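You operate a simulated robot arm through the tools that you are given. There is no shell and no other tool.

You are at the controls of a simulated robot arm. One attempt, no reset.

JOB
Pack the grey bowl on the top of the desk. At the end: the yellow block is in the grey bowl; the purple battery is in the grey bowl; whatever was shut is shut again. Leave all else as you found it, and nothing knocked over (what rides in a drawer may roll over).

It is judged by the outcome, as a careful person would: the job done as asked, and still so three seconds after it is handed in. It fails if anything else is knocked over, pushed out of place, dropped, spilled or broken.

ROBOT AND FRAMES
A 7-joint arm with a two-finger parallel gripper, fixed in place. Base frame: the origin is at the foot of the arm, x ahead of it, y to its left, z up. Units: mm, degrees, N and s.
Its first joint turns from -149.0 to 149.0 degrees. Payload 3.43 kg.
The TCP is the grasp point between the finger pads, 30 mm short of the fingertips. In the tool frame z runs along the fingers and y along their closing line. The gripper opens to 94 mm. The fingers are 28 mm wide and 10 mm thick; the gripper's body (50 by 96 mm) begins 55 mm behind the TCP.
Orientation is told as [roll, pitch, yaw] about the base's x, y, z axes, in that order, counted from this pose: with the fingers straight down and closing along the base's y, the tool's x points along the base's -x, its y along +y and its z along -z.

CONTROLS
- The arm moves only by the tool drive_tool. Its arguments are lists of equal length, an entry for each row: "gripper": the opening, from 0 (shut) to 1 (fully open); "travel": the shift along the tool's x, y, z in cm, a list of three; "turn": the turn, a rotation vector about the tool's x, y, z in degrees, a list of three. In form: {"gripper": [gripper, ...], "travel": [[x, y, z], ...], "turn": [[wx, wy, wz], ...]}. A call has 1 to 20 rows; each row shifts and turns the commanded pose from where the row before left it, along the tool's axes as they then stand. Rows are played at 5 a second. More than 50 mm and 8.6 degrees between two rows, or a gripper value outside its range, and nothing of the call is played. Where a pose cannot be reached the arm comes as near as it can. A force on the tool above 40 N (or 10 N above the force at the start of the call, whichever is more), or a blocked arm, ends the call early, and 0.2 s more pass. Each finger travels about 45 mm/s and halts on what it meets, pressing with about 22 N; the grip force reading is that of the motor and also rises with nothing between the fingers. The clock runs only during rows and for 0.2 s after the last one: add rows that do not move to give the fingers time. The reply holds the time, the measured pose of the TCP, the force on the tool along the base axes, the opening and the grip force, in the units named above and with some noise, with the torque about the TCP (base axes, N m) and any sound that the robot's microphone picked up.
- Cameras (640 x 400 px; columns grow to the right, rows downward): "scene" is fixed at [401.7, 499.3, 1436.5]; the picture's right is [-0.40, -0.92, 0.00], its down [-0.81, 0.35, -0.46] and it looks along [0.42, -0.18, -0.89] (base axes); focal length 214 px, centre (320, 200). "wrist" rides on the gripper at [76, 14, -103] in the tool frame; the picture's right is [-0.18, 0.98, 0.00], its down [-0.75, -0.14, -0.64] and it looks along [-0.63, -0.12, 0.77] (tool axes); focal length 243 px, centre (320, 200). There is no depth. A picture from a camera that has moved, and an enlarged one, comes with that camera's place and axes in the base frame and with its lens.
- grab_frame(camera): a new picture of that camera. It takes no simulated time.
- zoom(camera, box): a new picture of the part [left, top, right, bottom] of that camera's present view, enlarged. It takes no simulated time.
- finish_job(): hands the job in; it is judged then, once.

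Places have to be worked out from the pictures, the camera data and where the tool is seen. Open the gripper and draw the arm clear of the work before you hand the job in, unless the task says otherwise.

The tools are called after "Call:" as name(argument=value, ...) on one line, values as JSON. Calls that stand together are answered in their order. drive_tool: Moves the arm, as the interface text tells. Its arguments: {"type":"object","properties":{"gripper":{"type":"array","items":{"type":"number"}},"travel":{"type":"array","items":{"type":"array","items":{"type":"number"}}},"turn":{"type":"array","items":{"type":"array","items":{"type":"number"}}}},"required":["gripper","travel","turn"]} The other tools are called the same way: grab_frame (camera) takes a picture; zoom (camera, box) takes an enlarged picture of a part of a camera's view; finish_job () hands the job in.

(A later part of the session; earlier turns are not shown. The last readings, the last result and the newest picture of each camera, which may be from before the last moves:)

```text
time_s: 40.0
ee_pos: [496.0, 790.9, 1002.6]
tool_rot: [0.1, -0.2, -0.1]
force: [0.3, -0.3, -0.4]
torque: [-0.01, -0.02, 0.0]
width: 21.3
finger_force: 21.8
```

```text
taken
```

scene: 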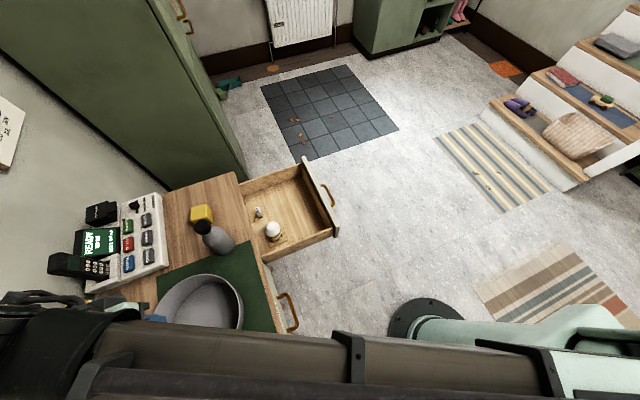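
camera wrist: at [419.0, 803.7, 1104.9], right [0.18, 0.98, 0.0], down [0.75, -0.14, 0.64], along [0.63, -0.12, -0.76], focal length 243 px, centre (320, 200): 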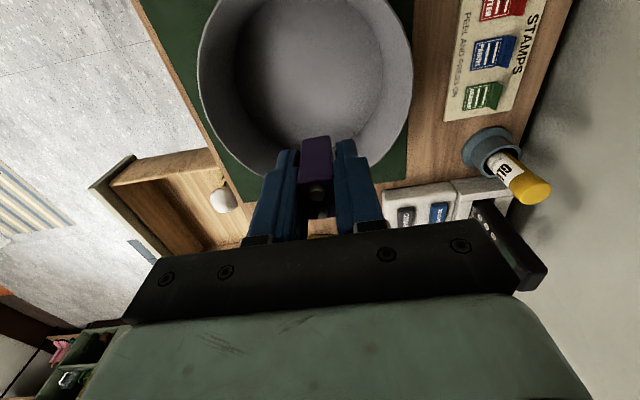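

From this view the bowl centre is about (488, 776), rim radius ~112. I'll put the battery on the -x side at (462, 776) leaving room for the block; descend to z≈840 first.

Call:
drive_tool(gripper=[0, 0, 0, 0, 0, 0, 0], travel=[[3.4, -1.5, 0], [0, 0, 4], [0, 0, 4], [0, 0, 4], [0, 0, 3], [0, 0, 1.2], [0, 0, 0]], turn=[[0, 0, 0], [0, 0, 0], [0, 0, 0], [0, 0, 0], [0, 0, 0], [0, 0, 0], [0, 0, 0]])

Call:
grab_frame(camera="wrist")

Call:
grab_frame(camera="scene")

```text
time_s: 41.6
ee_pos: [463.4, 776.7, 842.2]
tool_rot: [0.1, -0.2, 0.0]
force: [-0.7, -0.5, -0.6]
torque: [0.02, -0.01, 0.0]
width: 21.0
finger_force: 21.6
```

```text
taken
camera wrist: at [386.7, 789.9, 944.0], right [0.18, 0.98, 0.0], down [0.75, -0.14, 0.64], along [0.63, -0.12, -0.76], focal length 243 px, centre (320, 200)
```

wrist: 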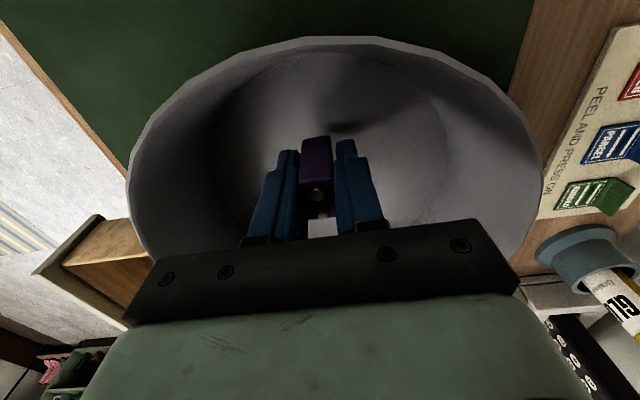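

```text
taken
```

scene: 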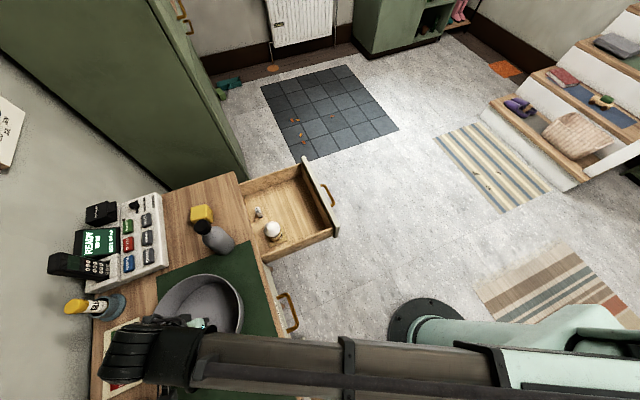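

The bowl is centred nearer (503, 781), with a wide flat floor. I nudge +7 mm in x and lower toward the floor in small steps.

Call:
drive_tool(gripper=[0, 0, 0, 0, 0], travel=[[-0.7, 0, 0], [0, 0, 1], [0, 0, 1], [0, 0, 0.6], [0, 0, 0]], turn=[[0, 0, 0], [0, 0, 0], [0, 0, 0], [0, 0, 0], [0, 0, 0]])

Call:
grab_frame(camera="wrist")

```text
time_s: 42.8
ee_pos: [472.1, 776.8, 819.3]
tool_rot: [0.1, -0.5, -0.1]
force: [7.0, 0.8, 34.1]
torque: [-0.13, 0.11, 0.06]
width: 21.3
finger_force: 21.6
```

```text
taken
camera wrist: at [394.0, 789.3, 921.0], right [0.18, 0.98, 0.0], down [0.75, -0.14, 0.65], along [0.64, -0.12, -0.76], focal length 243 px, centre (320, 200)
```

wrist: 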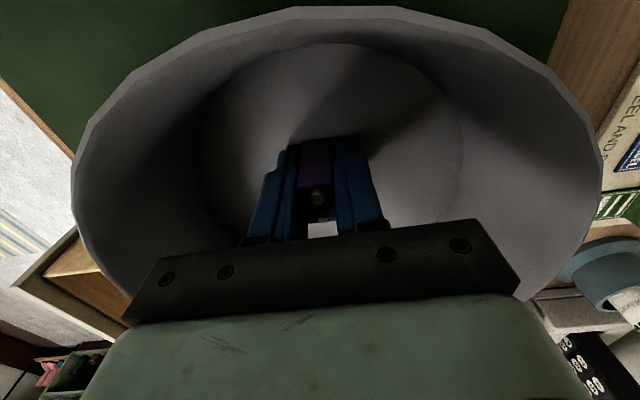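

Contact with the bowl floor at TCP z≈819 (34 N). I ease up 3 mm to unload, then open slightly to release.

Call:
drive_tool(gripper=[0, 0], travel=[[0, 0, -0.3], [0, 0, 0]], turn=[[0, 0, 0], [0, 0, 0]])

```text
time_s: 43.4
ee_pos: [469.6, 775.8, 818.7]
tool_rot: [0.1, -0.2, -0.1]
force: [6.0, 3.9, 16.0]
torque: [-0.02, -0.04, 0.03]
width: 21.0
finger_force: 22.2
```

Call:
drive_tool(gripper=[0, 0], travel=[[0, 0, -0.2], [0, 0, 0]], turn=[[0, 0, 0], [0, 0, 0]])

```text
time_s: 44.0
ee_pos: [468.9, 778.0, 820.9]
tool_rot: [0.0, -0.2, 0.1]
force: [0.0, 1.2, -0.9]
torque: [0.01, -0.04, 0.01]
width: 21.0
finger_force: 22.1
```

Unloaded, the battery is essentially on the floor. I lower 1 mm and open the fingers modestly.

Call:
drive_tool(gripper=[0.15, 0.25, 0.35, 0.45, 0.45, 0.45], travel=[[0, 0, 0.1], [0, 0, 0], [0, 0, 0], [0, 0, 0], [0, 0, 0], [0, 0, 0]], turn=[[0, 0, 0], [0, 0, 0], [0, 0, 0], [0, 0, 0], [0, 0, 0], [0, 0, 0]])

Call:
grab_frame(camera="wrist")

```text
time_s: 45.4
ee_pos: [470.2, 776.8, 821.2]
tool_rot: [0.2, -0.3, 0.0]
force: [-0.1, 1.0, 0.9]
torque: [0.0, 0.0, -0.03]
width: 42.4
finger_force: 0.1
```

```text
taken
camera wrist: at [393.5, 789.1, 922.9], right [0.18, 0.98, 0.0], down [0.75, -0.14, 0.64], along [0.63, -0.12, -0.76], focal length 243 px, centre (320, 200)
```

wrist: 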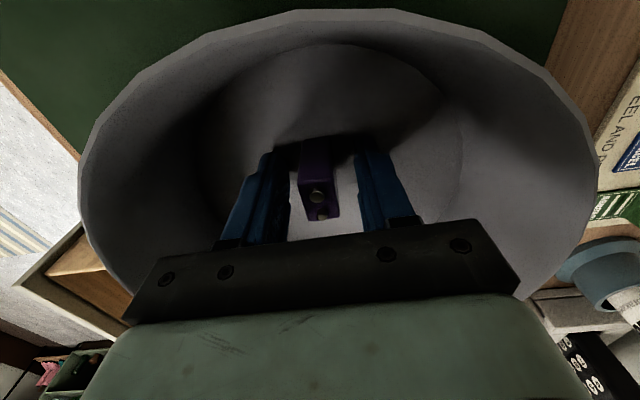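

The battery stands free between the open fingers. I rise straight up.

Call:
drive_tool(gripper=[0.45, 0.45, 0.45, 0.45, 0.6, 0.8, 1, 1], travel=[[0, 0, -2], [0, 0, -3], [0, 0, -4], [0, 0, -4], [0, 0, -4], [0, 0, -4], [0, 0, -3], [0, 0, 0]], turn=[[0, 0, 0], [0, 0, 0], [0, 0, 0], [0, 0, 0], [0, 0, 0], [0, 0, 0], [0, 0, 0], [0, 0, 0]])

Call:
grab_frame(camera="wrist")

```text
time_s: 47.2
ee_pos: [471.1, 777.2, 1062.6]
tool_rot: [0.0, -0.1, 0.0]
force: [0.5, -0.6, 0.0]
torque: [0.04, 0.0, 0.0]
width: 94.1
finger_force: 0.0
```

```text
taken
camera wrist: at [393.8, 789.1, 1164.9], right [0.18, 0.98, 0.0], down [0.75, -0.14, 0.64], along [0.63, -0.12, -0.76], focal length 243 px, centre (320, 200)
```

wrist: 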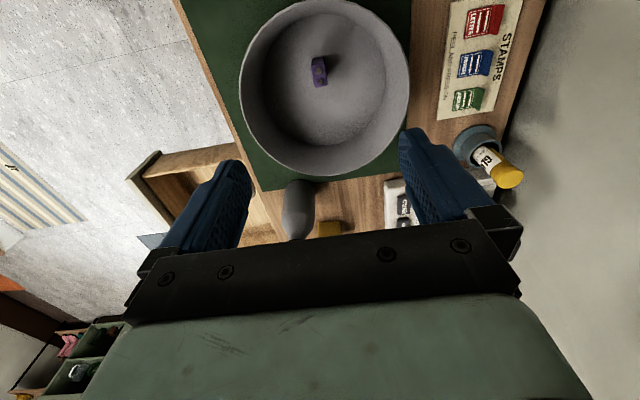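

The battery stands in the bowl. Next I move toward the block at height to look at it.

Call:
drive_tool(gripper=[1, 1, 1, 1, 1, 1, 1], travel=[[-3.8, -0.3, 0], [-3.8, -0.3, 0], [-3.8, -0.3, 0], [-3.8, -0.3, 0], [-3.8, -0.3, 0], [-3.8, -0.2, 0], [0, 0, 0]], turn=[[0, 0, 0], [0, 0, 0], [0, 0, 0], [0, 0, 0], [0, 0, 0], [0, 0, 0], [0, 0, 0]])

Call:
grab_frame(camera="wrist")

Call:
grab_frame(camera="scene")

```text
time_s: 48.8
ee_pos: [700.7, 759.8, 1064.8]
tool_rot: [0.1, -0.2, 0.0]
force: [0.1, 0.2, -0.2]
torque: [-0.03, 0.0, -0.01]
width: 94.2
finger_force: 0.0
```

```text
taken
camera wrist: at [623.1, 773.2, 1167.8], right [0.18, 0.98, 0.0], down [0.75, -0.14, 0.64], along [0.63, -0.12, -0.76], focal length 243 px, centre (320, 200)
```

wrist: 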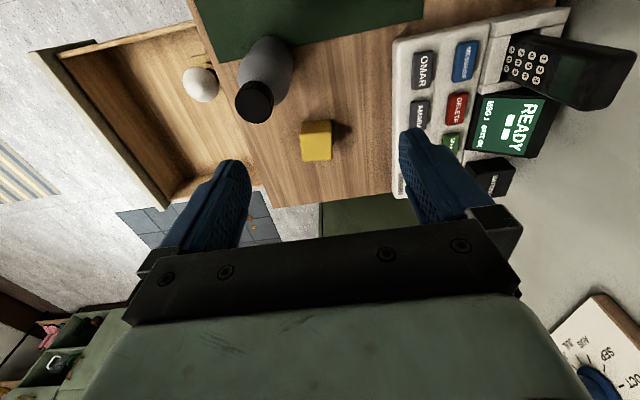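

```text
taken
```

scene: 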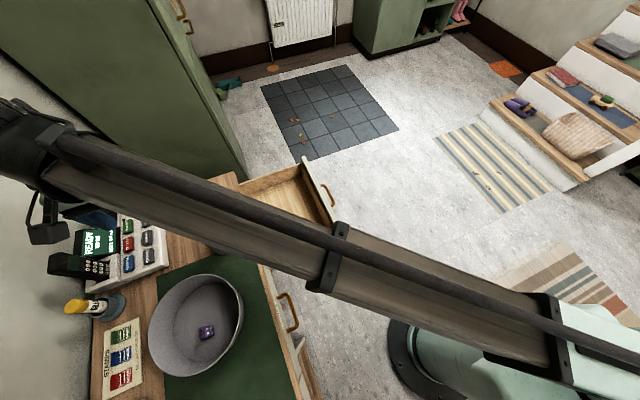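

Reach is fine so far at radius 1034. I zoom on the block for its position and orientation.

Call:
zoom(camera="wrist", box=[220, 30, 420, 180])

Call:
zoom(camera="wrist", box=[280, 100, 360, 170])

```text
2.67 times, centred on (320, 105) of wrist
camera zoom: at [623.1, 773.2, 1167.8], right [0.18, 0.98, 0.0], down [0.75, -0.14, 0.64], along [0.63, -0.12, -0.76], focal length 647 px, centre (320, 453)
```

zoom: 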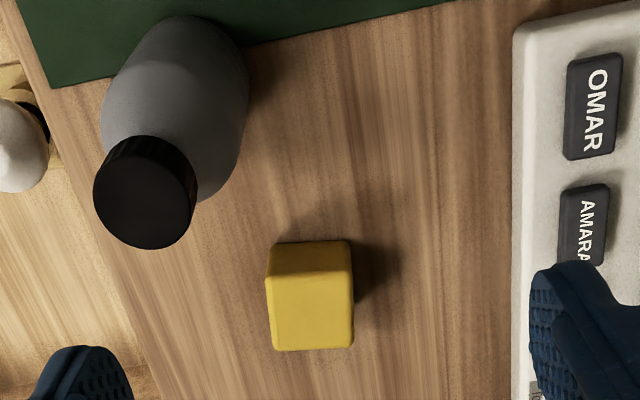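

```text
5.71 times, centred on (320, 135) of wrist
camera zoom: at [623.1, 773.2, 1167.8], right [0.18, 0.98, 0.0], down [0.75, -0.14, 0.64], along [0.63, -0.12, -0.76], focal length 1386 px, centre (320, 571)
```

zoom: 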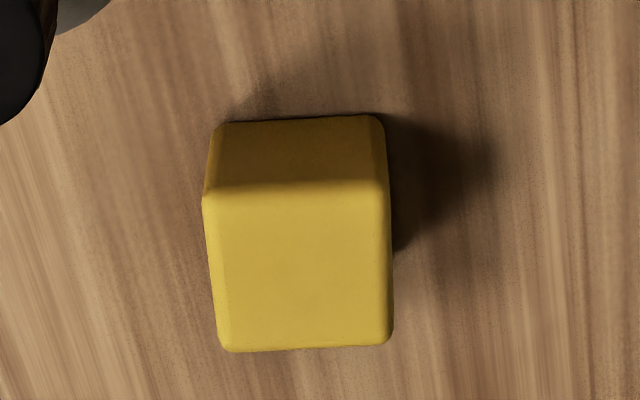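

The block top centre is near (805, 738), ~50 mm cube, rotated about -7.4°; bottle top is at (692, 695, 933). To keep the forearm off the bottle and gain reach I'll grasp with the tool yawed -97° and tilted 40° (fingers pointing +y/down); first I back off to (750, 600) and yaw.

Call:
drive_tool(gripper=[1, 1, 1, 1, 1, 1, 1, 1, 1, 1, 1, 1, 1, 1, 1, 1, 1], travel=[[-1.25, -4, 0], [-1.25, -4, 0], [-1.25, -4, 0], [-1.25, -4, 0], [0, 0, 0], [0, 0, 0], [0, 0, 0], [0, 0, 0], [0, 0, 0], [0, 0, 0], [0, 0, 0], [0, 0, 0], [0, 0, 0], [0, 0, 0], [0, 0, 0], [0, 0, 0], [0, 0, 0]], turn=[[0, 0, 0], [0, 0, 0], [0, 0, 0], [0, 0, 0], [0, 0, 8.12], [0, 0, 8.12], [0, 0, 8.12], [0, 0, 8.12], [0, 0, 8.12], [0, 0, 8.12], [0, 0, 8.12], [0, 0, 8.12], [0, 0, 8.12], [0, 0, 8.12], [0, 0, 8.12], [0, 0, 8.12], [0, 0, 0]])

Call:
grab_frame(camera="scene")

```text
time_s: 52.4
ee_pos: [748.0, 599.8, 1062.4]
tool_rot: [0.2, 0.1, -97.6]
force: [-0.3, 0.1, 0.2]
torque: [-0.02, 0.01, -0.01]
width: 93.9
finger_force: 0.0
```

```text
taken
```

scene: 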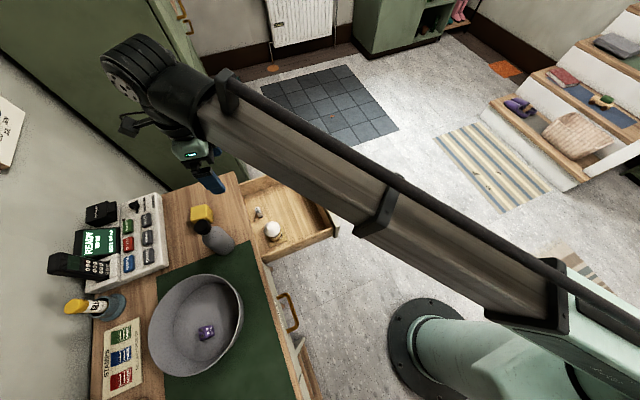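

Yaw reached. Now tilt 40° about the tool y axis.

Call:
drive_tool(gripper=[1, 1, 1, 1, 1, 1], travel=[[0, 0, 0], [0, 0, 0], [0, 0, 0], [0, 0, 0], [0, 0, 0], [0, 0, 0]], turn=[[0, 8, 0], [0, 8, 0], [0, 8, 0], [0, 8, 0], [0, 8, 0], [0, 0, 0]])

Call:
grab_frame(camera="scene")

Call:
grab_frame(camera="wrist")

```text
time_s: 53.8
ee_pos: [747.4, 598.9, 1062.1]
tool_rot: [0.3, 40.2, -97.2]
force: [0.0, -0.4, -0.2]
torque: [-0.02, -0.01, 0.03]
width: 94.3
finger_force: 0.1
```

```text
taken
```

scene: 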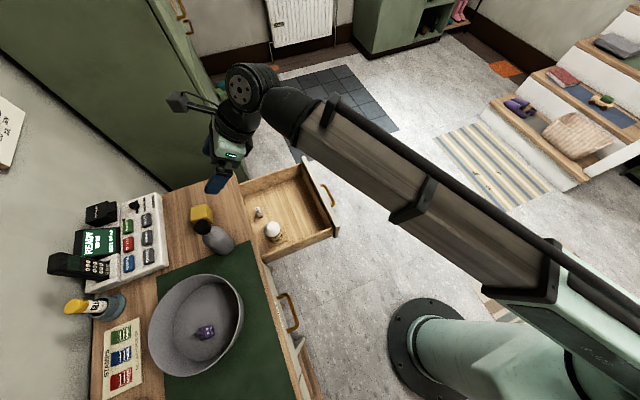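

```text
taken
camera wrist: at [759.5, 587.3, 1190.0], right [0.96, -0.27, -0.12], down [-0.27, -0.96, 0.0], along [-0.11, 0.03, -0.99], focal length 243 px, centre (320, 200)
```

wrist: 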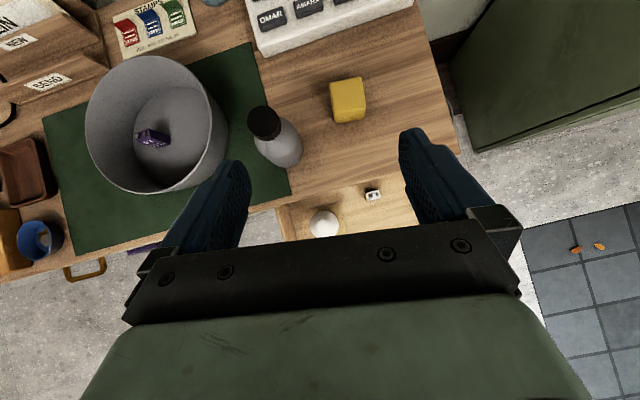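

A clean top-down view. I zoom on the block to refine its position.

Call:
zoom(camera="wrist", box=[240, 60, 400, 180])

Call:
zoom(camera="wrist", box=[70, 30, 250, 210])

```text
3.33 times, centred on (320, 120) of wrist
camera zoom: at [759.5, 587.3, 1190.0], right [0.96, -0.27, -0.12], down [-0.27, -0.96, 0.0], along [-0.11, 0.03, -0.99], focal length 809 px, centre (320, 467)
```

zoom: 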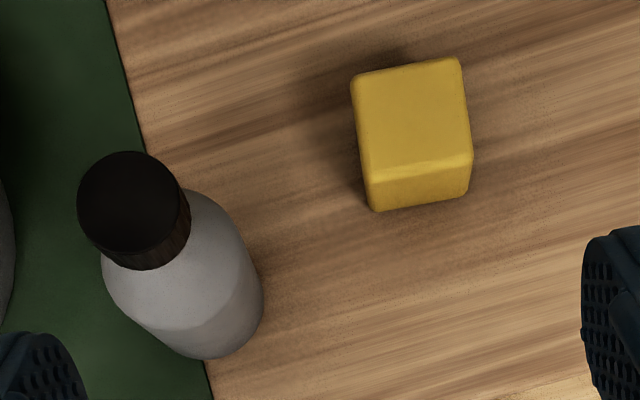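

```text
2.22 times, centred on (160, 120) of wrist
camera zoom: at [759.5, 587.3, 1190.0], right [0.96, -0.27, -0.12], down [-0.27, -0.96, 0.0], along [-0.11, 0.03, -0.99], focal length 539 px, centre (676, 378)
```

zoom: 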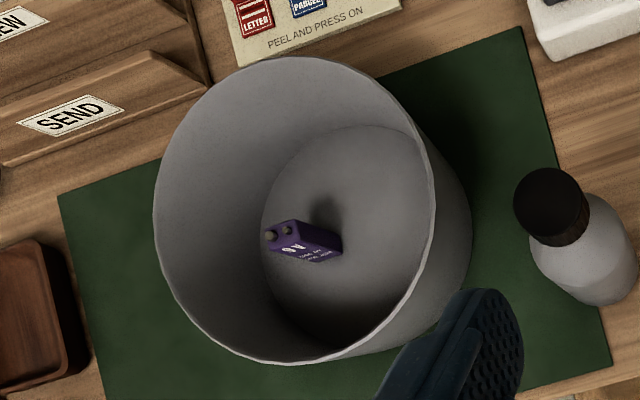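

Block centre refined to about (804, 740), ~50 mm. I move to (804, 738, 930) in the tilted pose, above the block.

Call:
drive_tool(gripper=[1, 1, 1, 1, 1, 1], travel=[[0.524, 0.77, 3.89], [0.524, 0.77, 3.89], [0.524, 0.77, 3.89], [0.524, 0.77, 3.89], [0.524, 0.77, 3.89], [0, 0, 0]], turn=[[0, 0, 0], [0, 0, 0], [0, 0, 0], [0, 0, 0], [0, 0, 0], [0, 0, 0]])

Call:
grab_frame(camera="scene")

Call:
grab_frame(camera="wrist")

```text
time_s: 55.2
ee_pos: [803.5, 737.3, 928.7]
tool_rot: [0.3, 40.1, -97.1]
force: [-0.4, -0.5, 0.1]
torque: [0.02, 0.0, -0.01]
width: 93.9
finger_force: 0.0
```

```text
taken
```

scene: 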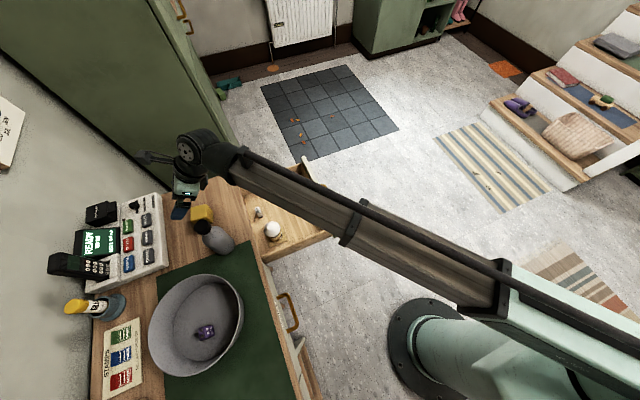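

```text
taken
camera wrist: at [816.6, 727.9, 1056.6], right [0.96, -0.27, -0.11], down [-0.27, -0.96, 0.01], along [-0.11, 0.03, -0.99], focal length 243 px, centre (320, 200)
```

wrist: 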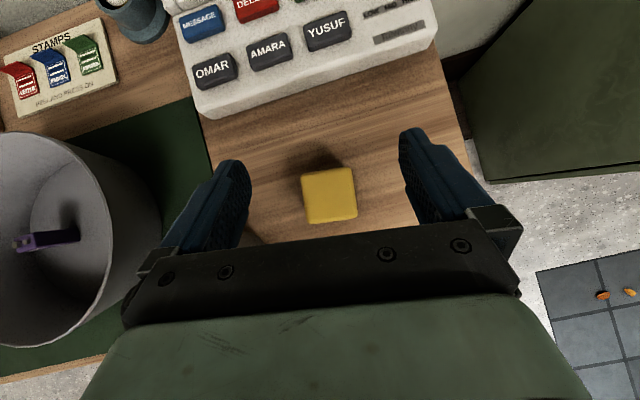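

Block sits centred between the fingers at about (801, 737) and matches the yaw. I descend vertically to z≈809 first.

Call:
drive_tool(gripper=[1, 1, 1, 1, 1], travel=[[-1.93, -0.2, 2.3], [-1.93, 0, 2.3], [-1.93, 0, 2.3], [-1.93, 0, 2.3], [0, 0, 0]], turn=[[0, 0, 0], [0, 0, 0], [0, 0, 0], [0, 0, 0], [0, 0, 0]])

Call:
grab_frame(camera="wrist")

Call:
zoom(camera="scene", box=[140, 130, 300, 270])

```text
time_s: 56.4
ee_pos: [803.4, 736.8, 812.7]
tool_rot: [0.3, 40.2, -97.2]
force: [0.2, -3.8, 17.8]
torque: [0.12, 0.82, 0.23]
width: 93.7
finger_force: 0.0
```

```text
taken
camera wrist: at [816.0, 726.8, 939.6], right [0.96, -0.27, -0.12], down [-0.27, -0.96, 0.0], along [-0.11, 0.03, -0.99], focal length 243 px, centre (320, 200)
```

wrist: 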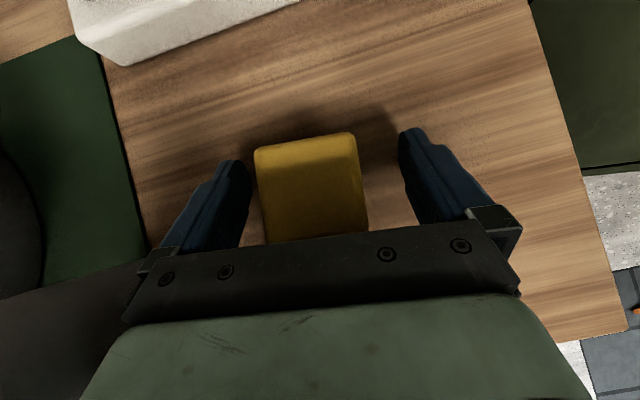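

```text
2.86 times, centred on (220, 200) of scene
camera zoom: at [401.7, 499.3, 1436.5], right [-0.4, -0.92, 0.0], down [-0.81, 0.35, -0.46], along [0.42, -0.18, -0.89], focal length 613 px, centre (606, 200)
```

zoom: 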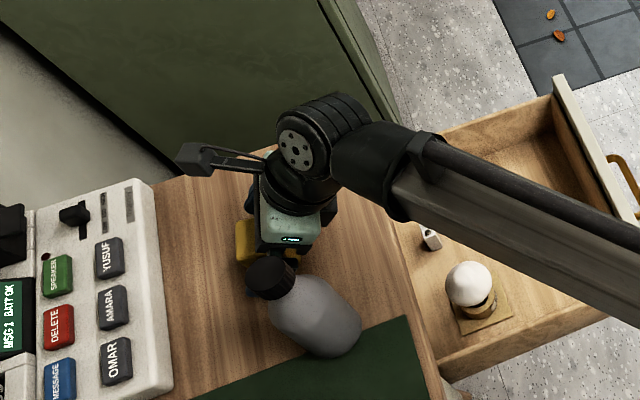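

Fingertips touched the desk lightly (17.8 N), so I rise 5 mm and then close on the block.

Call:
drive_tool(gripper=[1, 1, 0.8, 0.6, 0.4, 0.2, 0.1, 0.1, 0.1], travel=[[0.35, 0, -0.42], [0, 0, 0], [0, 0, 0], [0, 0, 0], [0, 0, 0], [0, 0, 0], [0, 0, 0], [0, 0, 0], [0, 0, 0]], turn=[[0, 0, 0], [0, 0, 0], [0, 0, 0], [0, 0, 0], [0, 0, 0], [0, 0, 0], [0, 0, 0], [0, 0, 0], [0, 0, 0]])

Call:
grab_frame(camera="wrist")

```text
time_s: 58.4
ee_pos: [804.1, 738.3, 816.0]
tool_rot: [0.3, 40.1, -97.3]
force: [-1.2, 0.0, 0.1]
torque: [-0.02, 0.03, -0.01]
width: 53.7
finger_force: 21.8
```

```text
taken
camera wrist: at [815.7, 727.5, 943.9], right [0.96, -0.27, -0.12], down [-0.27, -0.96, 0.01], along [-0.11, 0.03, -0.99], focal length 243 px, centre (320, 200)
```

wrist: 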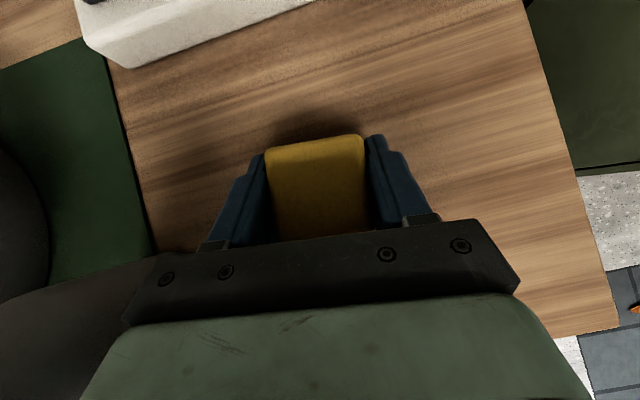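

Block gripped (53.7 mm, 22 N). I lift it vertically well above bottle height.

Call:
drive_tool(gripper=[0.1, 0.1, 0.1, 0.1, 0.1, 0.1, 0.1], travel=[[1.28, 0, -1.53], [2.25, 0, -2.68], [2.57, 0, -3.06], [2.57, 0, -3.06], [2.57, 0, -3.06], [2.25, 0, -2.68], [0, 0, 0]], turn=[[0, 0, 0], [0, 0, 0], [0, 0, 0], [0, 0, 0], [0, 0, 0], [0, 0, 0], [0, 0, 0]])

Call:
grab_frame(camera="wrist")

Call:
grab_frame(camera="scene")

```text
time_s: 60.0
ee_pos: [802.3, 737.8, 1029.8]
tool_rot: [0.3, 40.1, -97.4]
force: [-0.6, -0.2, -1.2]
torque: [0.0, 0.02, 0.01]
width: 53.8
finger_force: 21.3
```

```text
taken
camera wrist: at [814.7, 727.9, 1156.5], right [0.96, -0.27, -0.12], down [-0.27, -0.96, 0.01], along [-0.11, 0.03, -0.99], focal length 243 px, centre (320, 200)
```

wrist: 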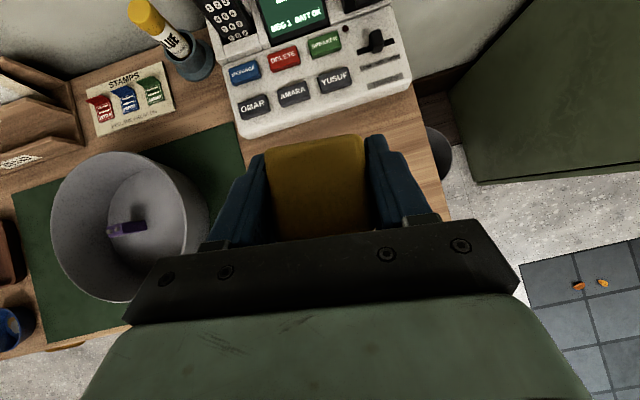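

```text
taken
```

scene: 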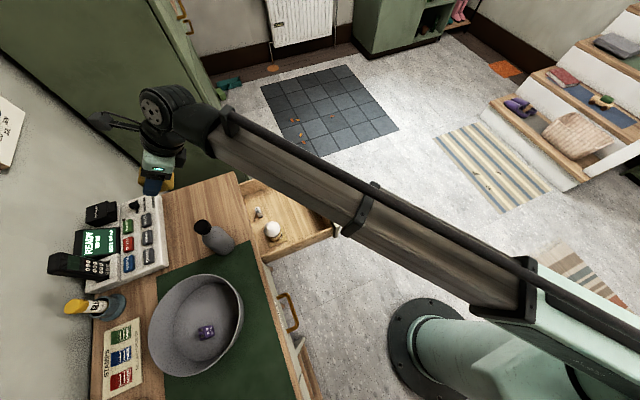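

Clear. I carry the block at this height to above the bowl (488, 810).

Call:
drive_tool(gripper=[0.1, 0.1, 0.1, 0.1, 0.1, 0.1, 0.1, 0.1, 0.1, 0.1], travel=[[0.27, -3.56, 0.225], [0.27, -3.56, 0.225], [0.27, -3.56, 0.225], [0.27, -3.56, 0.225], [0.27, -3.56, 0.225], [0.27, -3.56, 0.225], [0.27, -3.56, 0.225], [0.27, -3.56, 0.225], [0.27, -3.56, 0.225], [0, 0, 0]], turn=[[0, 0, 0], [0, 0, 0], [0, 0, 0], [0, 0, 0], [0, 0, 0], [0, 0, 0], [0, 0, 0], [0, 0, 0], [0, 0, 0], [0, 0, 0]])

Call:
grab_frame(camera="wrist")

Call:
grab_frame(camera="scene")

```text
time_s: 62.2
ee_pos: [491.5, 809.1, 1023.9]
tool_rot: [0.3, 40.1, -97.3]
force: [0.4, 0.5, -0.1]
torque: [0.0, 0.02, -0.01]
width: 53.8
finger_force: 21.8
```

```text
taken
camera wrist: at [503.7, 797.8, 1151.2], right [0.96, -0.27, -0.12], down [-0.27, -0.96, 0.01], along [-0.11, 0.03, -0.99], focal length 243 px, centre (320, 200)
```

wrist: 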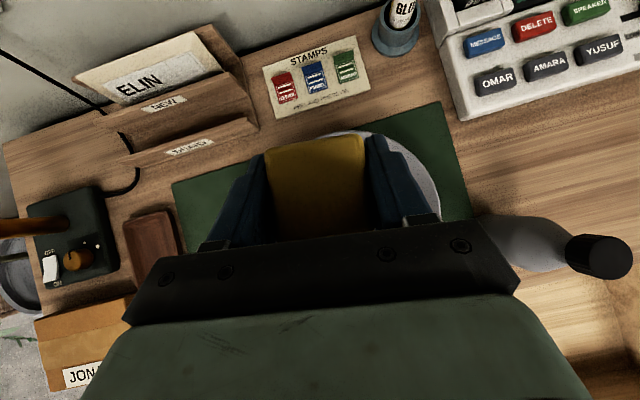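

```text
taken
```

scene: 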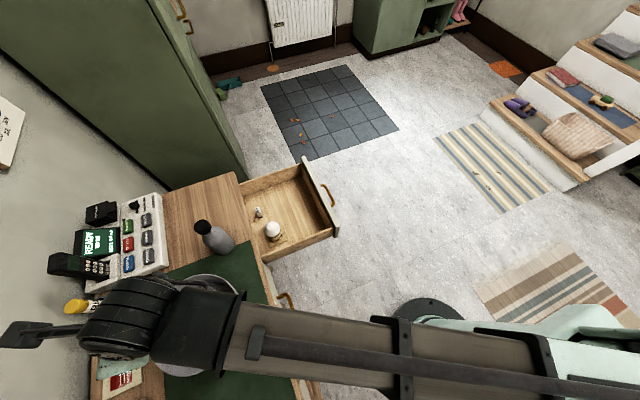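

The bowl centre is best estimated at (502, 780), floor radius ~88, battery at (470, 777). I shift to (522, 816), so neither block nor fingers touch the battery, and descend to z≈870.

Call:
drive_tool(gripper=[0.1, 0.1, 0.1, 0.1, 0.1, 0.1], travel=[[0.83, 2.94, 0.69], [-2.48, 0, 2.95], [-2.48, 0, 2.95], [-2.48, 0, 2.95], [-2.48, 0, 2.95], [0, 0, 0]], turn=[[0, 0, 0], [0, 0, 0], [0, 0, 0], [0, 0, 0], [0, 0, 0], [0, 0, 0]])

Call:
grab_frame(camera="wrist")

Call:
grab_frame(camera="scene")

```text
time_s: 63.6
ee_pos: [521.9, 818.1, 868.1]
tool_rot: [0.3, 40.1, -97.1]
force: [-0.4, 1.4, -0.4]
torque: [-0.04, 0.01, 0.0]
width: 53.6
finger_force: 21.6
```

```text
taken
camera wrist: at [533.5, 806.4, 996.7], right [0.96, -0.27, -0.12], down [-0.27, -0.96, 0.01], along [-0.11, 0.03, -0.99], focal length 243 px, centre (320, 200)
```

wrist: 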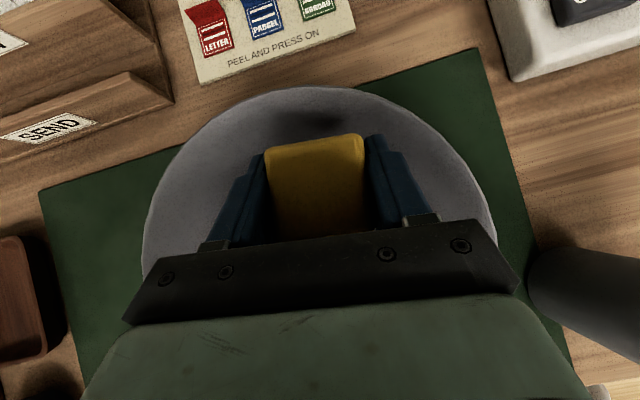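

```text
taken
```

scene: 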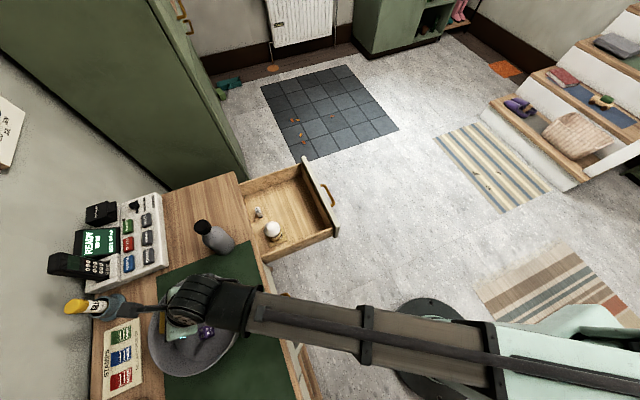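

Rim seen around the block on all sides; I nudge to (526, 812) and lower to z≈832, just above floor contact.

Call:
drive_tool(gripper=[0.1, 0.1, 0.1, 0.1, 0.1], travel=[[-0.41, 0.45, -0.35], [-0.77, 0, 0.92], [-0.77, 0, 0.92], [-0.77, 0, 0.92], [0, 0, 0]], turn=[[0, 0, 0], [0, 0, 0], [0, 0, 0], [0, 0, 0], [0, 0, 0]])

Call:
grab_frame(camera="wrist")

Call:
zoom(camera="scene", box=[120, 250, 280, 390])

```text
time_s: 64.8
ee_pos: [524.2, 811.3, 835.6]
tool_rot: [0.2, 40.1, -97.3]
force: [-0.2, 0.7, -0.8]
torque: [0.01, 0.02, 0.01]
width: 53.8
finger_force: 22.2
```

```text
taken
camera wrist: at [536.5, 800.3, 962.7], right [0.96, -0.27, -0.12], down [-0.27, -0.96, 0.01], along [-0.11, 0.03, -0.99], focal length 243 px, centre (320, 200)
```

wrist: 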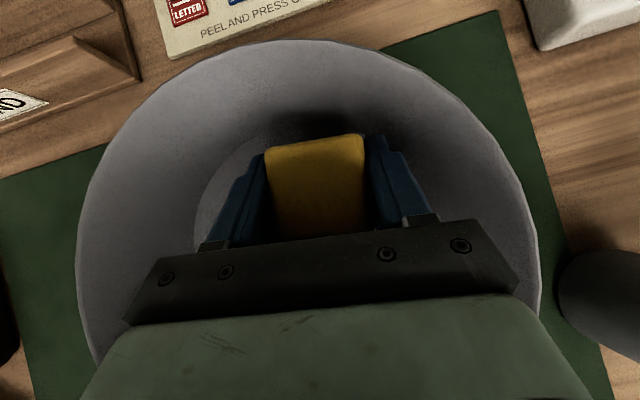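

```text
2.86 times, centred on (200, 320) of scene
camera zoom: at [401.7, 499.3, 1436.5], right [-0.4, -0.92, 0.0], down [-0.81, 0.35, -0.46], along [0.42, -0.18, -0.89], focal length 613 px, centre (663, -143)
```

zoom: 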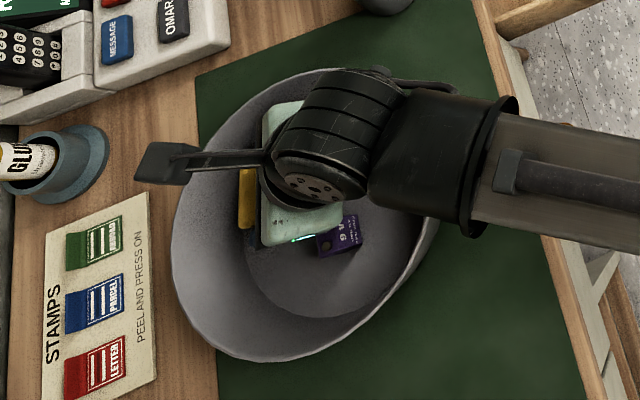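

Geometry agrees: floor centre ≈(502, 779), radius ≈88, so the block's footprint fits. I lower in small steps.

Call:
drive_tool(gripper=[0.1, 0.1, 0.1, 0.1], travel=[[-0.19, 0, 0.23], [-0.19, 0, 0.23], [-0.13, 0, 0.15], [0, 0, 0]], turn=[[0, 0, 0], [0, 0, 0], [0, 0, 0], [0, 0, 0]])

```text
time_s: 65.8
ee_pos: [523.3, 812.4, 827.6]
tool_rot: [0.3, 40.0, -97.2]
force: [-0.1, -0.1, 0.5]
torque: [0.02, 0.0, -0.03]
width: 53.8
finger_force: 21.9
```

Call:
drive_tool(gripper=[0.1, 0.1, 0.1], travel=[[-0.13, 0, 0.15], [-0.13, 0, 0.15], [0, 0, 0]], turn=[[0, 0, 0], [0, 0, 0], [0, 0, 0]])

```text
time_s: 66.6
ee_pos: [523.7, 811.0, 825.4]
tool_rot: [0.4, 40.4, -97.3]
force: [-0.6, 3.1, 15.9]
torque: [-0.19, 0.15, 0.01]
width: 53.8
finger_force: 22.4
```

Contact with the bowl floor (16 N). I relieve ~1.5 mm and open the fingers just enough to release.

Call:
drive_tool(gripper=[0.1, 0.6, 0.64, 0.67, 0.67, 0.67], travel=[[0.1, 0, -0.12], [0, 0, 0], [0, 0, 0], [0, 0, 0], [0, 0, 0], [0, 0, 0]], turn=[[0, 0, 0], [0, 0, 0], [0, 0, 0], [0, 0, 0], [0, 0, 0], [0, 0, 0]])

Call:
grab_frame(camera="wrist")

```text
time_s: 68.0
ee_pos: [523.0, 809.7, 825.5]
tool_rot: [0.3, 40.1, -97.2]
force: [0.1, 0.3, -0.1]
torque: [0.03, 0.0, -0.02]
width: 63.2
finger_force: 0.0
```

```text
taken
camera wrist: at [536.0, 799.7, 952.7], right [0.96, -0.27, -0.12], down [-0.27, -0.96, 0.01], along [-0.11, 0.03, -0.99], focal length 243 px, centre (320, 200)
```

wrist: 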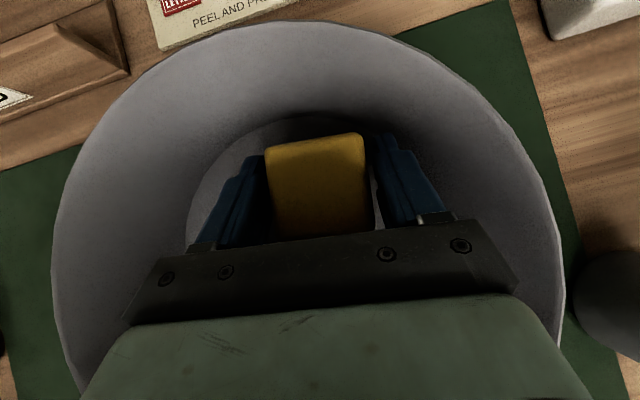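

Released. I rise straight up out of the bowl.

Call:
drive_tool(gripper=[0.67, 0.67, 0.67, 0.67, 0.67, 0.67, 0.67], travel=[[0.64, 0, -0.77], [1.28, 0, -1.53], [2.57, 0, -3.06], [2.57, 0, -3.06], [2.57, 0, -3.06], [2.57, 0, -3.06], [0, 0, 0]], turn=[[0, 0, 0], [0, 0, 0], [0, 0, 0], [0, 0, 0], [0, 0, 0], [0, 0, 0], [0, 0, 0]])

Call:
grab_frame(camera="wrist")

Call:
zoom(camera="scene", box=[120, 230, 300, 390])

```text
time_s: 69.6
ee_pos: [522.2, 812.4, 1015.6]
tool_rot: [0.3, 40.1, -97.3]
force: [-0.6, -0.3, -0.1]
torque: [0.01, 0.01, -0.07]
width: 63.0
finger_force: 0.1
```

```text
taken
camera wrist: at [533.5, 801.6, 1143.1], right [0.96, -0.27, -0.12], down [-0.27, -0.96, 0.01], along [-0.11, 0.03, -0.99], focal length 243 px, centre (320, 200)
```

wrist: 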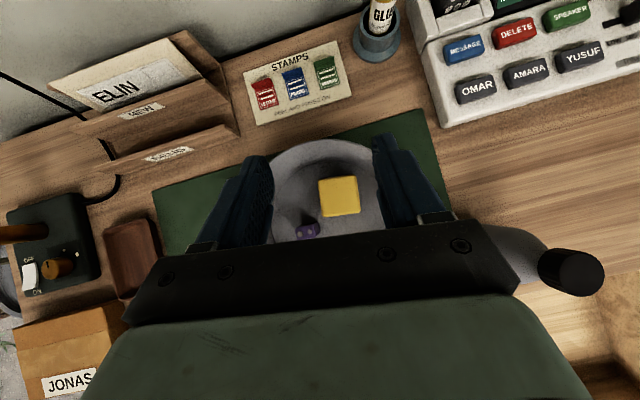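

```text
2.50 times, centred on (210, 310) of scene
camera zoom: at [401.7, 499.3, 1436.5], right [-0.4, -0.92, 0.0], down [-0.81, 0.35, -0.46], along [0.42, -0.18, -0.89], focal length 536 px, centre (595, -75)
```

zoom: 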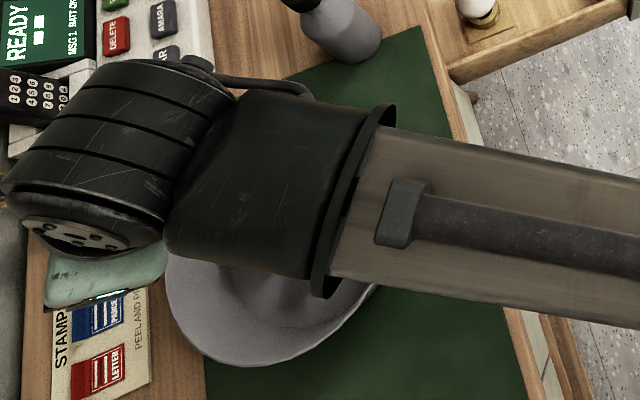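

Both items are in the bowl: battery and block visible side by side. Now I withdraw toward the front of the desk to close the drawer.

Call:
drive_tool(gripper=[0.67, 0.67, 0.67, 0.67, 0.67, 0.67, 0.67, 0.67, 0.67, 0.67], travel=[[-2.92, 1.92, -2.45], [-2.92, 1.92, -2.45], [-2.92, 1.92, -2.45], [-2.92, 1.92, -2.45], [-2.92, 1.92, -2.45], [-2.92, 1.92, -2.45], [-2.92, 1.92, -2.45], [-2.92, 1.92, -2.45], [-2.92, 1.92, -2.45], [0, 0, 0]], turn=[[0, 0, 0], [0, 0, 0], [0, 0, 0], [0, 0, 0], [0, 0, 0], [0, 0, 0], [0, 0, 0], [0, 0, 0], [0, 0, 0], [0, 0, 0]])

Call:
grab_frame(camera="scene")

Call:
zoom(camera="scene", box=[120, 230, 300, 390])

```text
time_s: 71.8
ee_pos: [650.8, 448.2, 1012.6]
tool_rot: [0.2, 40.2, -97.2]
force: [0.6, 0.3, -0.1]
torque: [-0.02, 0.01, -0.02]
width: 62.9
finger_force: 0.0
```

```text
taken
```

scene: 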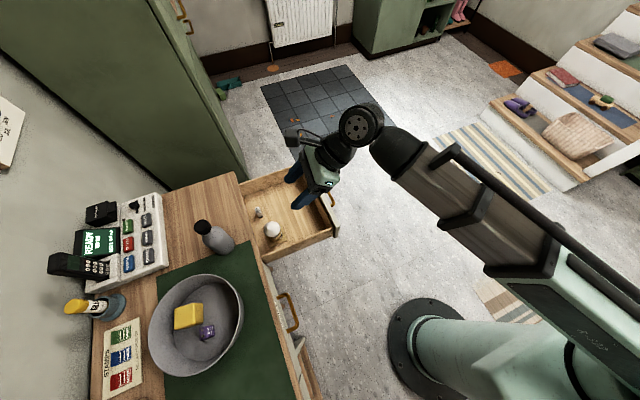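

```text
2.50 times, centred on (210, 310) of scene
camera zoom: at [401.7, 499.3, 1436.5], right [-0.4, -0.92, 0.0], down [-0.81, 0.35, -0.46], along [0.42, -0.18, -0.89], focal length 536 px, centre (595, -75)
```

zoom: 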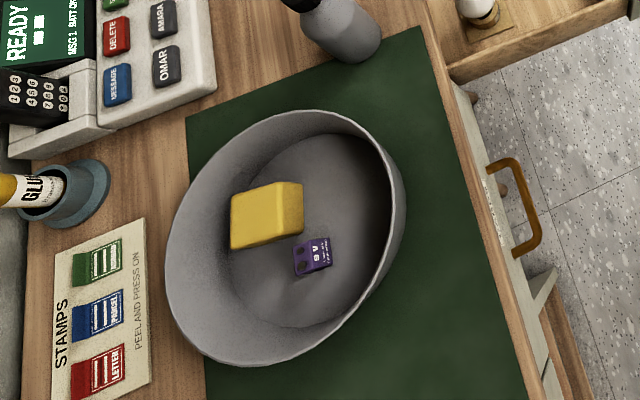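

Both stay well in the bowl. I move to the front of the drawer, tilt the fingers to horizontal, and close them to make a pusher.

Call:
drive_tool(gripper=[0.67, 0.5, 0.3, 0.1, 0, 0, 0, 0, 0, 0, 0, 0, 0, 0], travel=[[-3.0, 2.01, -2.51], [-3.0, 2.01, -2.51], [-3.0, 2.01, -2.51], [-3.0, 2.01, -2.51], [-3.0, 2.01, -2.51], [-3.0, 2.01, -2.51], [0, 0, 0], [0, 0, 0], [0, 0, 0], [0, 0, 0], [0, 0, 0], [0, 0, 0], [0, 0, 0], [0, 0, 0]], turn=[[0, 0, 0], [0, 0, 0], [0, 0, 0], [0, 0, 0], [0, 0, 0], [0, 0, 0], [0, 8.3, 0], [0, 8.3, 0], [0, 8.3, 0], [0, 8.3, 0], [0, 8.3, 0], [0, 8.3, 0], [7.3, 0, 0], [0, 0, 0]])

Call:
grab_frame(camera="scene")

Call:
grab_frame(camera="wrist")

```text
time_s: 74.8
ee_pos: [739.8, 200.5, 1014.3]
tool_rot: [67.2, 89.8, -22.9]
force: [0.3, 0.6, -0.7]
torque: [-0.04, 0.01, 0.03]
width: 0.2
finger_force: 21.8
```

```text
taken
```

scene: 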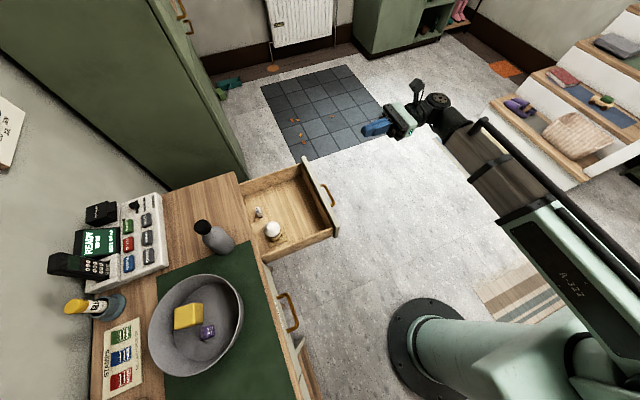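

```text
taken
camera wrist: at [753.5, 96.2, 1090.5], right [0.98, 0.0, -0.18], down [-0.14, -0.64, -0.75], along [-0.12, 0.77, -0.63], focal length 243 px, centre (320, 200)
```

wrist: 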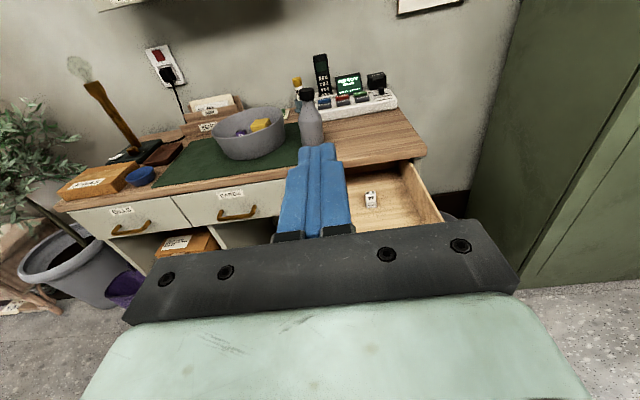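

Fingers are closed and point to +y. I descend to z≈712 (above the handle bar at 675), at x≈770, still in front of the drawer.

Call:
drive_tool(gripper=[0, 0, 0, 0, 0, 0, 0, 0, 0], travel=[[-3.78, 0.38, 0], [-3.78, 0.38, 0], [-3.78, 0.38, 0], [-3.78, 0.38, 0], [-3.78, 0.38, 0], [-3.78, 0.38, 0], [-3.78, 0.38, 0], [-3.78, 0.38, 0], [0, 0, 0]], turn=[[0, 0, 0], [0, 0, 0], [0, 0, 0], [0, 0, 0], [0, 0, 0], [0, 0, 0], [0, 0, 0], [0, 0, 0], [0, 0, 0]])

Call:
grab_frame(camera="wrist")

Call:
zoom(camera="scene", box=[220, 120, 420, 280])

```text
time_s: 76.8
ee_pos: [768.5, 201.1, 711.4]
tool_rot: [59.0, 89.8, -31.1]
force: [-0.7, -0.4, 0.3]
torque: [0.03, 0.04, -0.04]
width: 0.1
finger_force: 22.2
```

```text
taken
camera wrist: at [781.9, 97.3, 788.5], right [0.98, 0.0, -0.18], down [-0.14, -0.64, -0.75], along [-0.11, 0.77, -0.63], focal length 243 px, centre (320, 200)
```

wrist: 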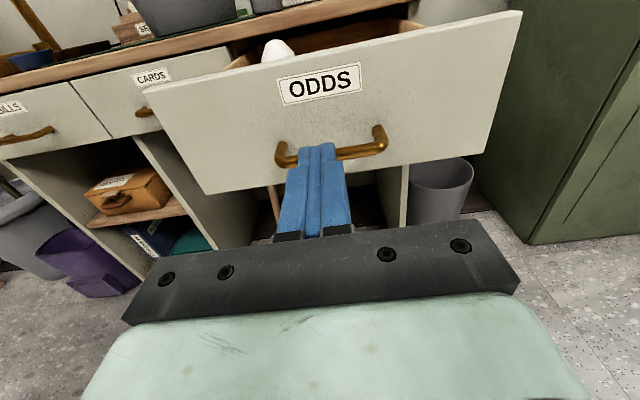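

```text
2.50 times, centred on (320, 200) of scene
camera zoom: at [401.7, 499.3, 1436.5], right [-0.4, -0.92, 0.0], down [-0.81, 0.35, -0.46], along [0.42, -0.18, -0.89], focal length 536 px, centre (320, 200)
```

zoom: 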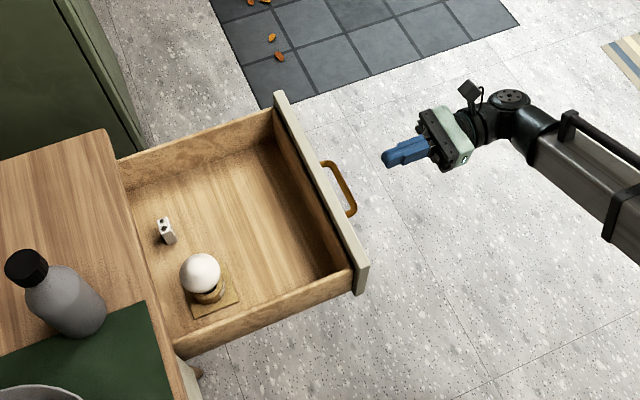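

The push point sits between the handle bar (z≈679) and the label. I approach to just short of the front.

Call:
drive_tool(gripper=[0, 0, 0, 0, 0], travel=[[-0.4, 0, 3], [0, 0, 3], [0, 0, 2], [0, 0, 1], [0, 0, 0]], turn=[[0, 0, 0], [0, 0, 0], [0, 0, 0], [0, 0, 0], [0, 0, 0]])

Call:
grab_frame(camera="wrist")

```text
time_s: 78.0
ee_pos: [770.4, 290.5, 706.8]
tool_rot: [58.2, 89.8, -32.1]
force: [-0.6, -0.3, 0.3]
torque: [0.0, 0.03, 0.02]
width: 0.1
finger_force: 21.3
```

```text
taken
camera wrist: at [783.8, 186.5, 784.1], right [0.98, 0.0, -0.18], down [-0.14, -0.64, -0.75], along [-0.11, 0.77, -0.63], focal length 243 px, centre (320, 200)
```

wrist: 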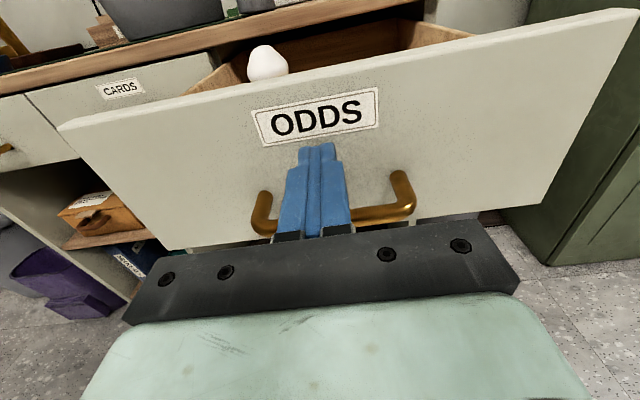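

Fingers pass just above the bar, about 15 mm from the front. I push slowly, 10 mm per row.

Call:
drive_tool(gripper=[0, 0, 0, 0, 0, 0, 0, 0, 0, 0, 0, 0, 0, 0, 0, 0, 0, 0, 0, 0], travel=[[0, 0, 0.5], [0, 0, 0.5], [0, 0, 0.6], [0, 0, 0.7], [0, 0, 0.8], [0, 0, 0.9], [0, 0, 1], [0, 0, 1], [0, 0, 1], [0, 0, 1], [0, 0, 1], [0, 0, 1], [0, 0, 1], [0, 0, 1], [0, 0, 1], [0, 0, 1], [0, 0, 1], [0, 0, 1], [0, 0, 1], [0, 0, 1]], turn=[[0, 0, 0], [0, 0, 0], [0, 0, 0], [0, 0, 0], [0, 0, 0], [0, 0, 0], [0, 0, 0], [0, 0, 0], [0, 0, 0], [0, 0, 0], [0, 0, 0], [0, 0, 0], [0, 0, 0], [0, 0, 0], [0, 0, 0], [0, 0, 0], [0, 0, 0], [0, 0, 0], [0, 0, 0], [0, 0, 0]])

Call:
grab_frame(camera="scene")

Call:
grab_frame(camera="wrist")

```text
time_s: 82.2
ee_pos: [771.0, 471.6, 706.3]
tool_rot: [51.7, 89.8, -38.5]
force: [0.3, 0.3, -0.1]
torque: [-0.01, -0.01, 0.01]
width: 0.2
finger_force: 21.8
```

```text
taken
```

scene: 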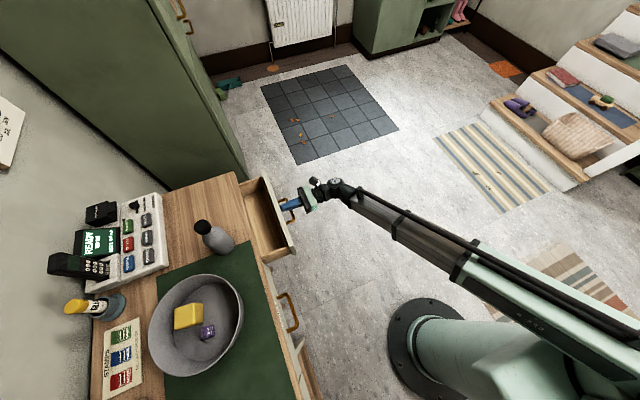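

```text
taken
camera wrist: at [784.3, 366.8, 783.0], right [0.98, 0.0, -0.18], down [-0.14, -0.64, -0.75], along [-0.12, 0.77, -0.63], focal length 243 px, centre (320, 200)
```

wrist: 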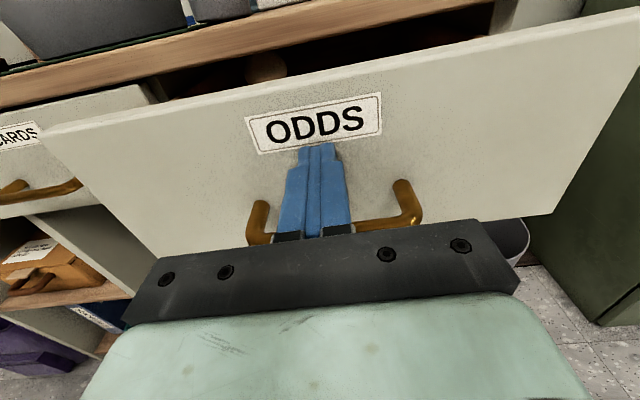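

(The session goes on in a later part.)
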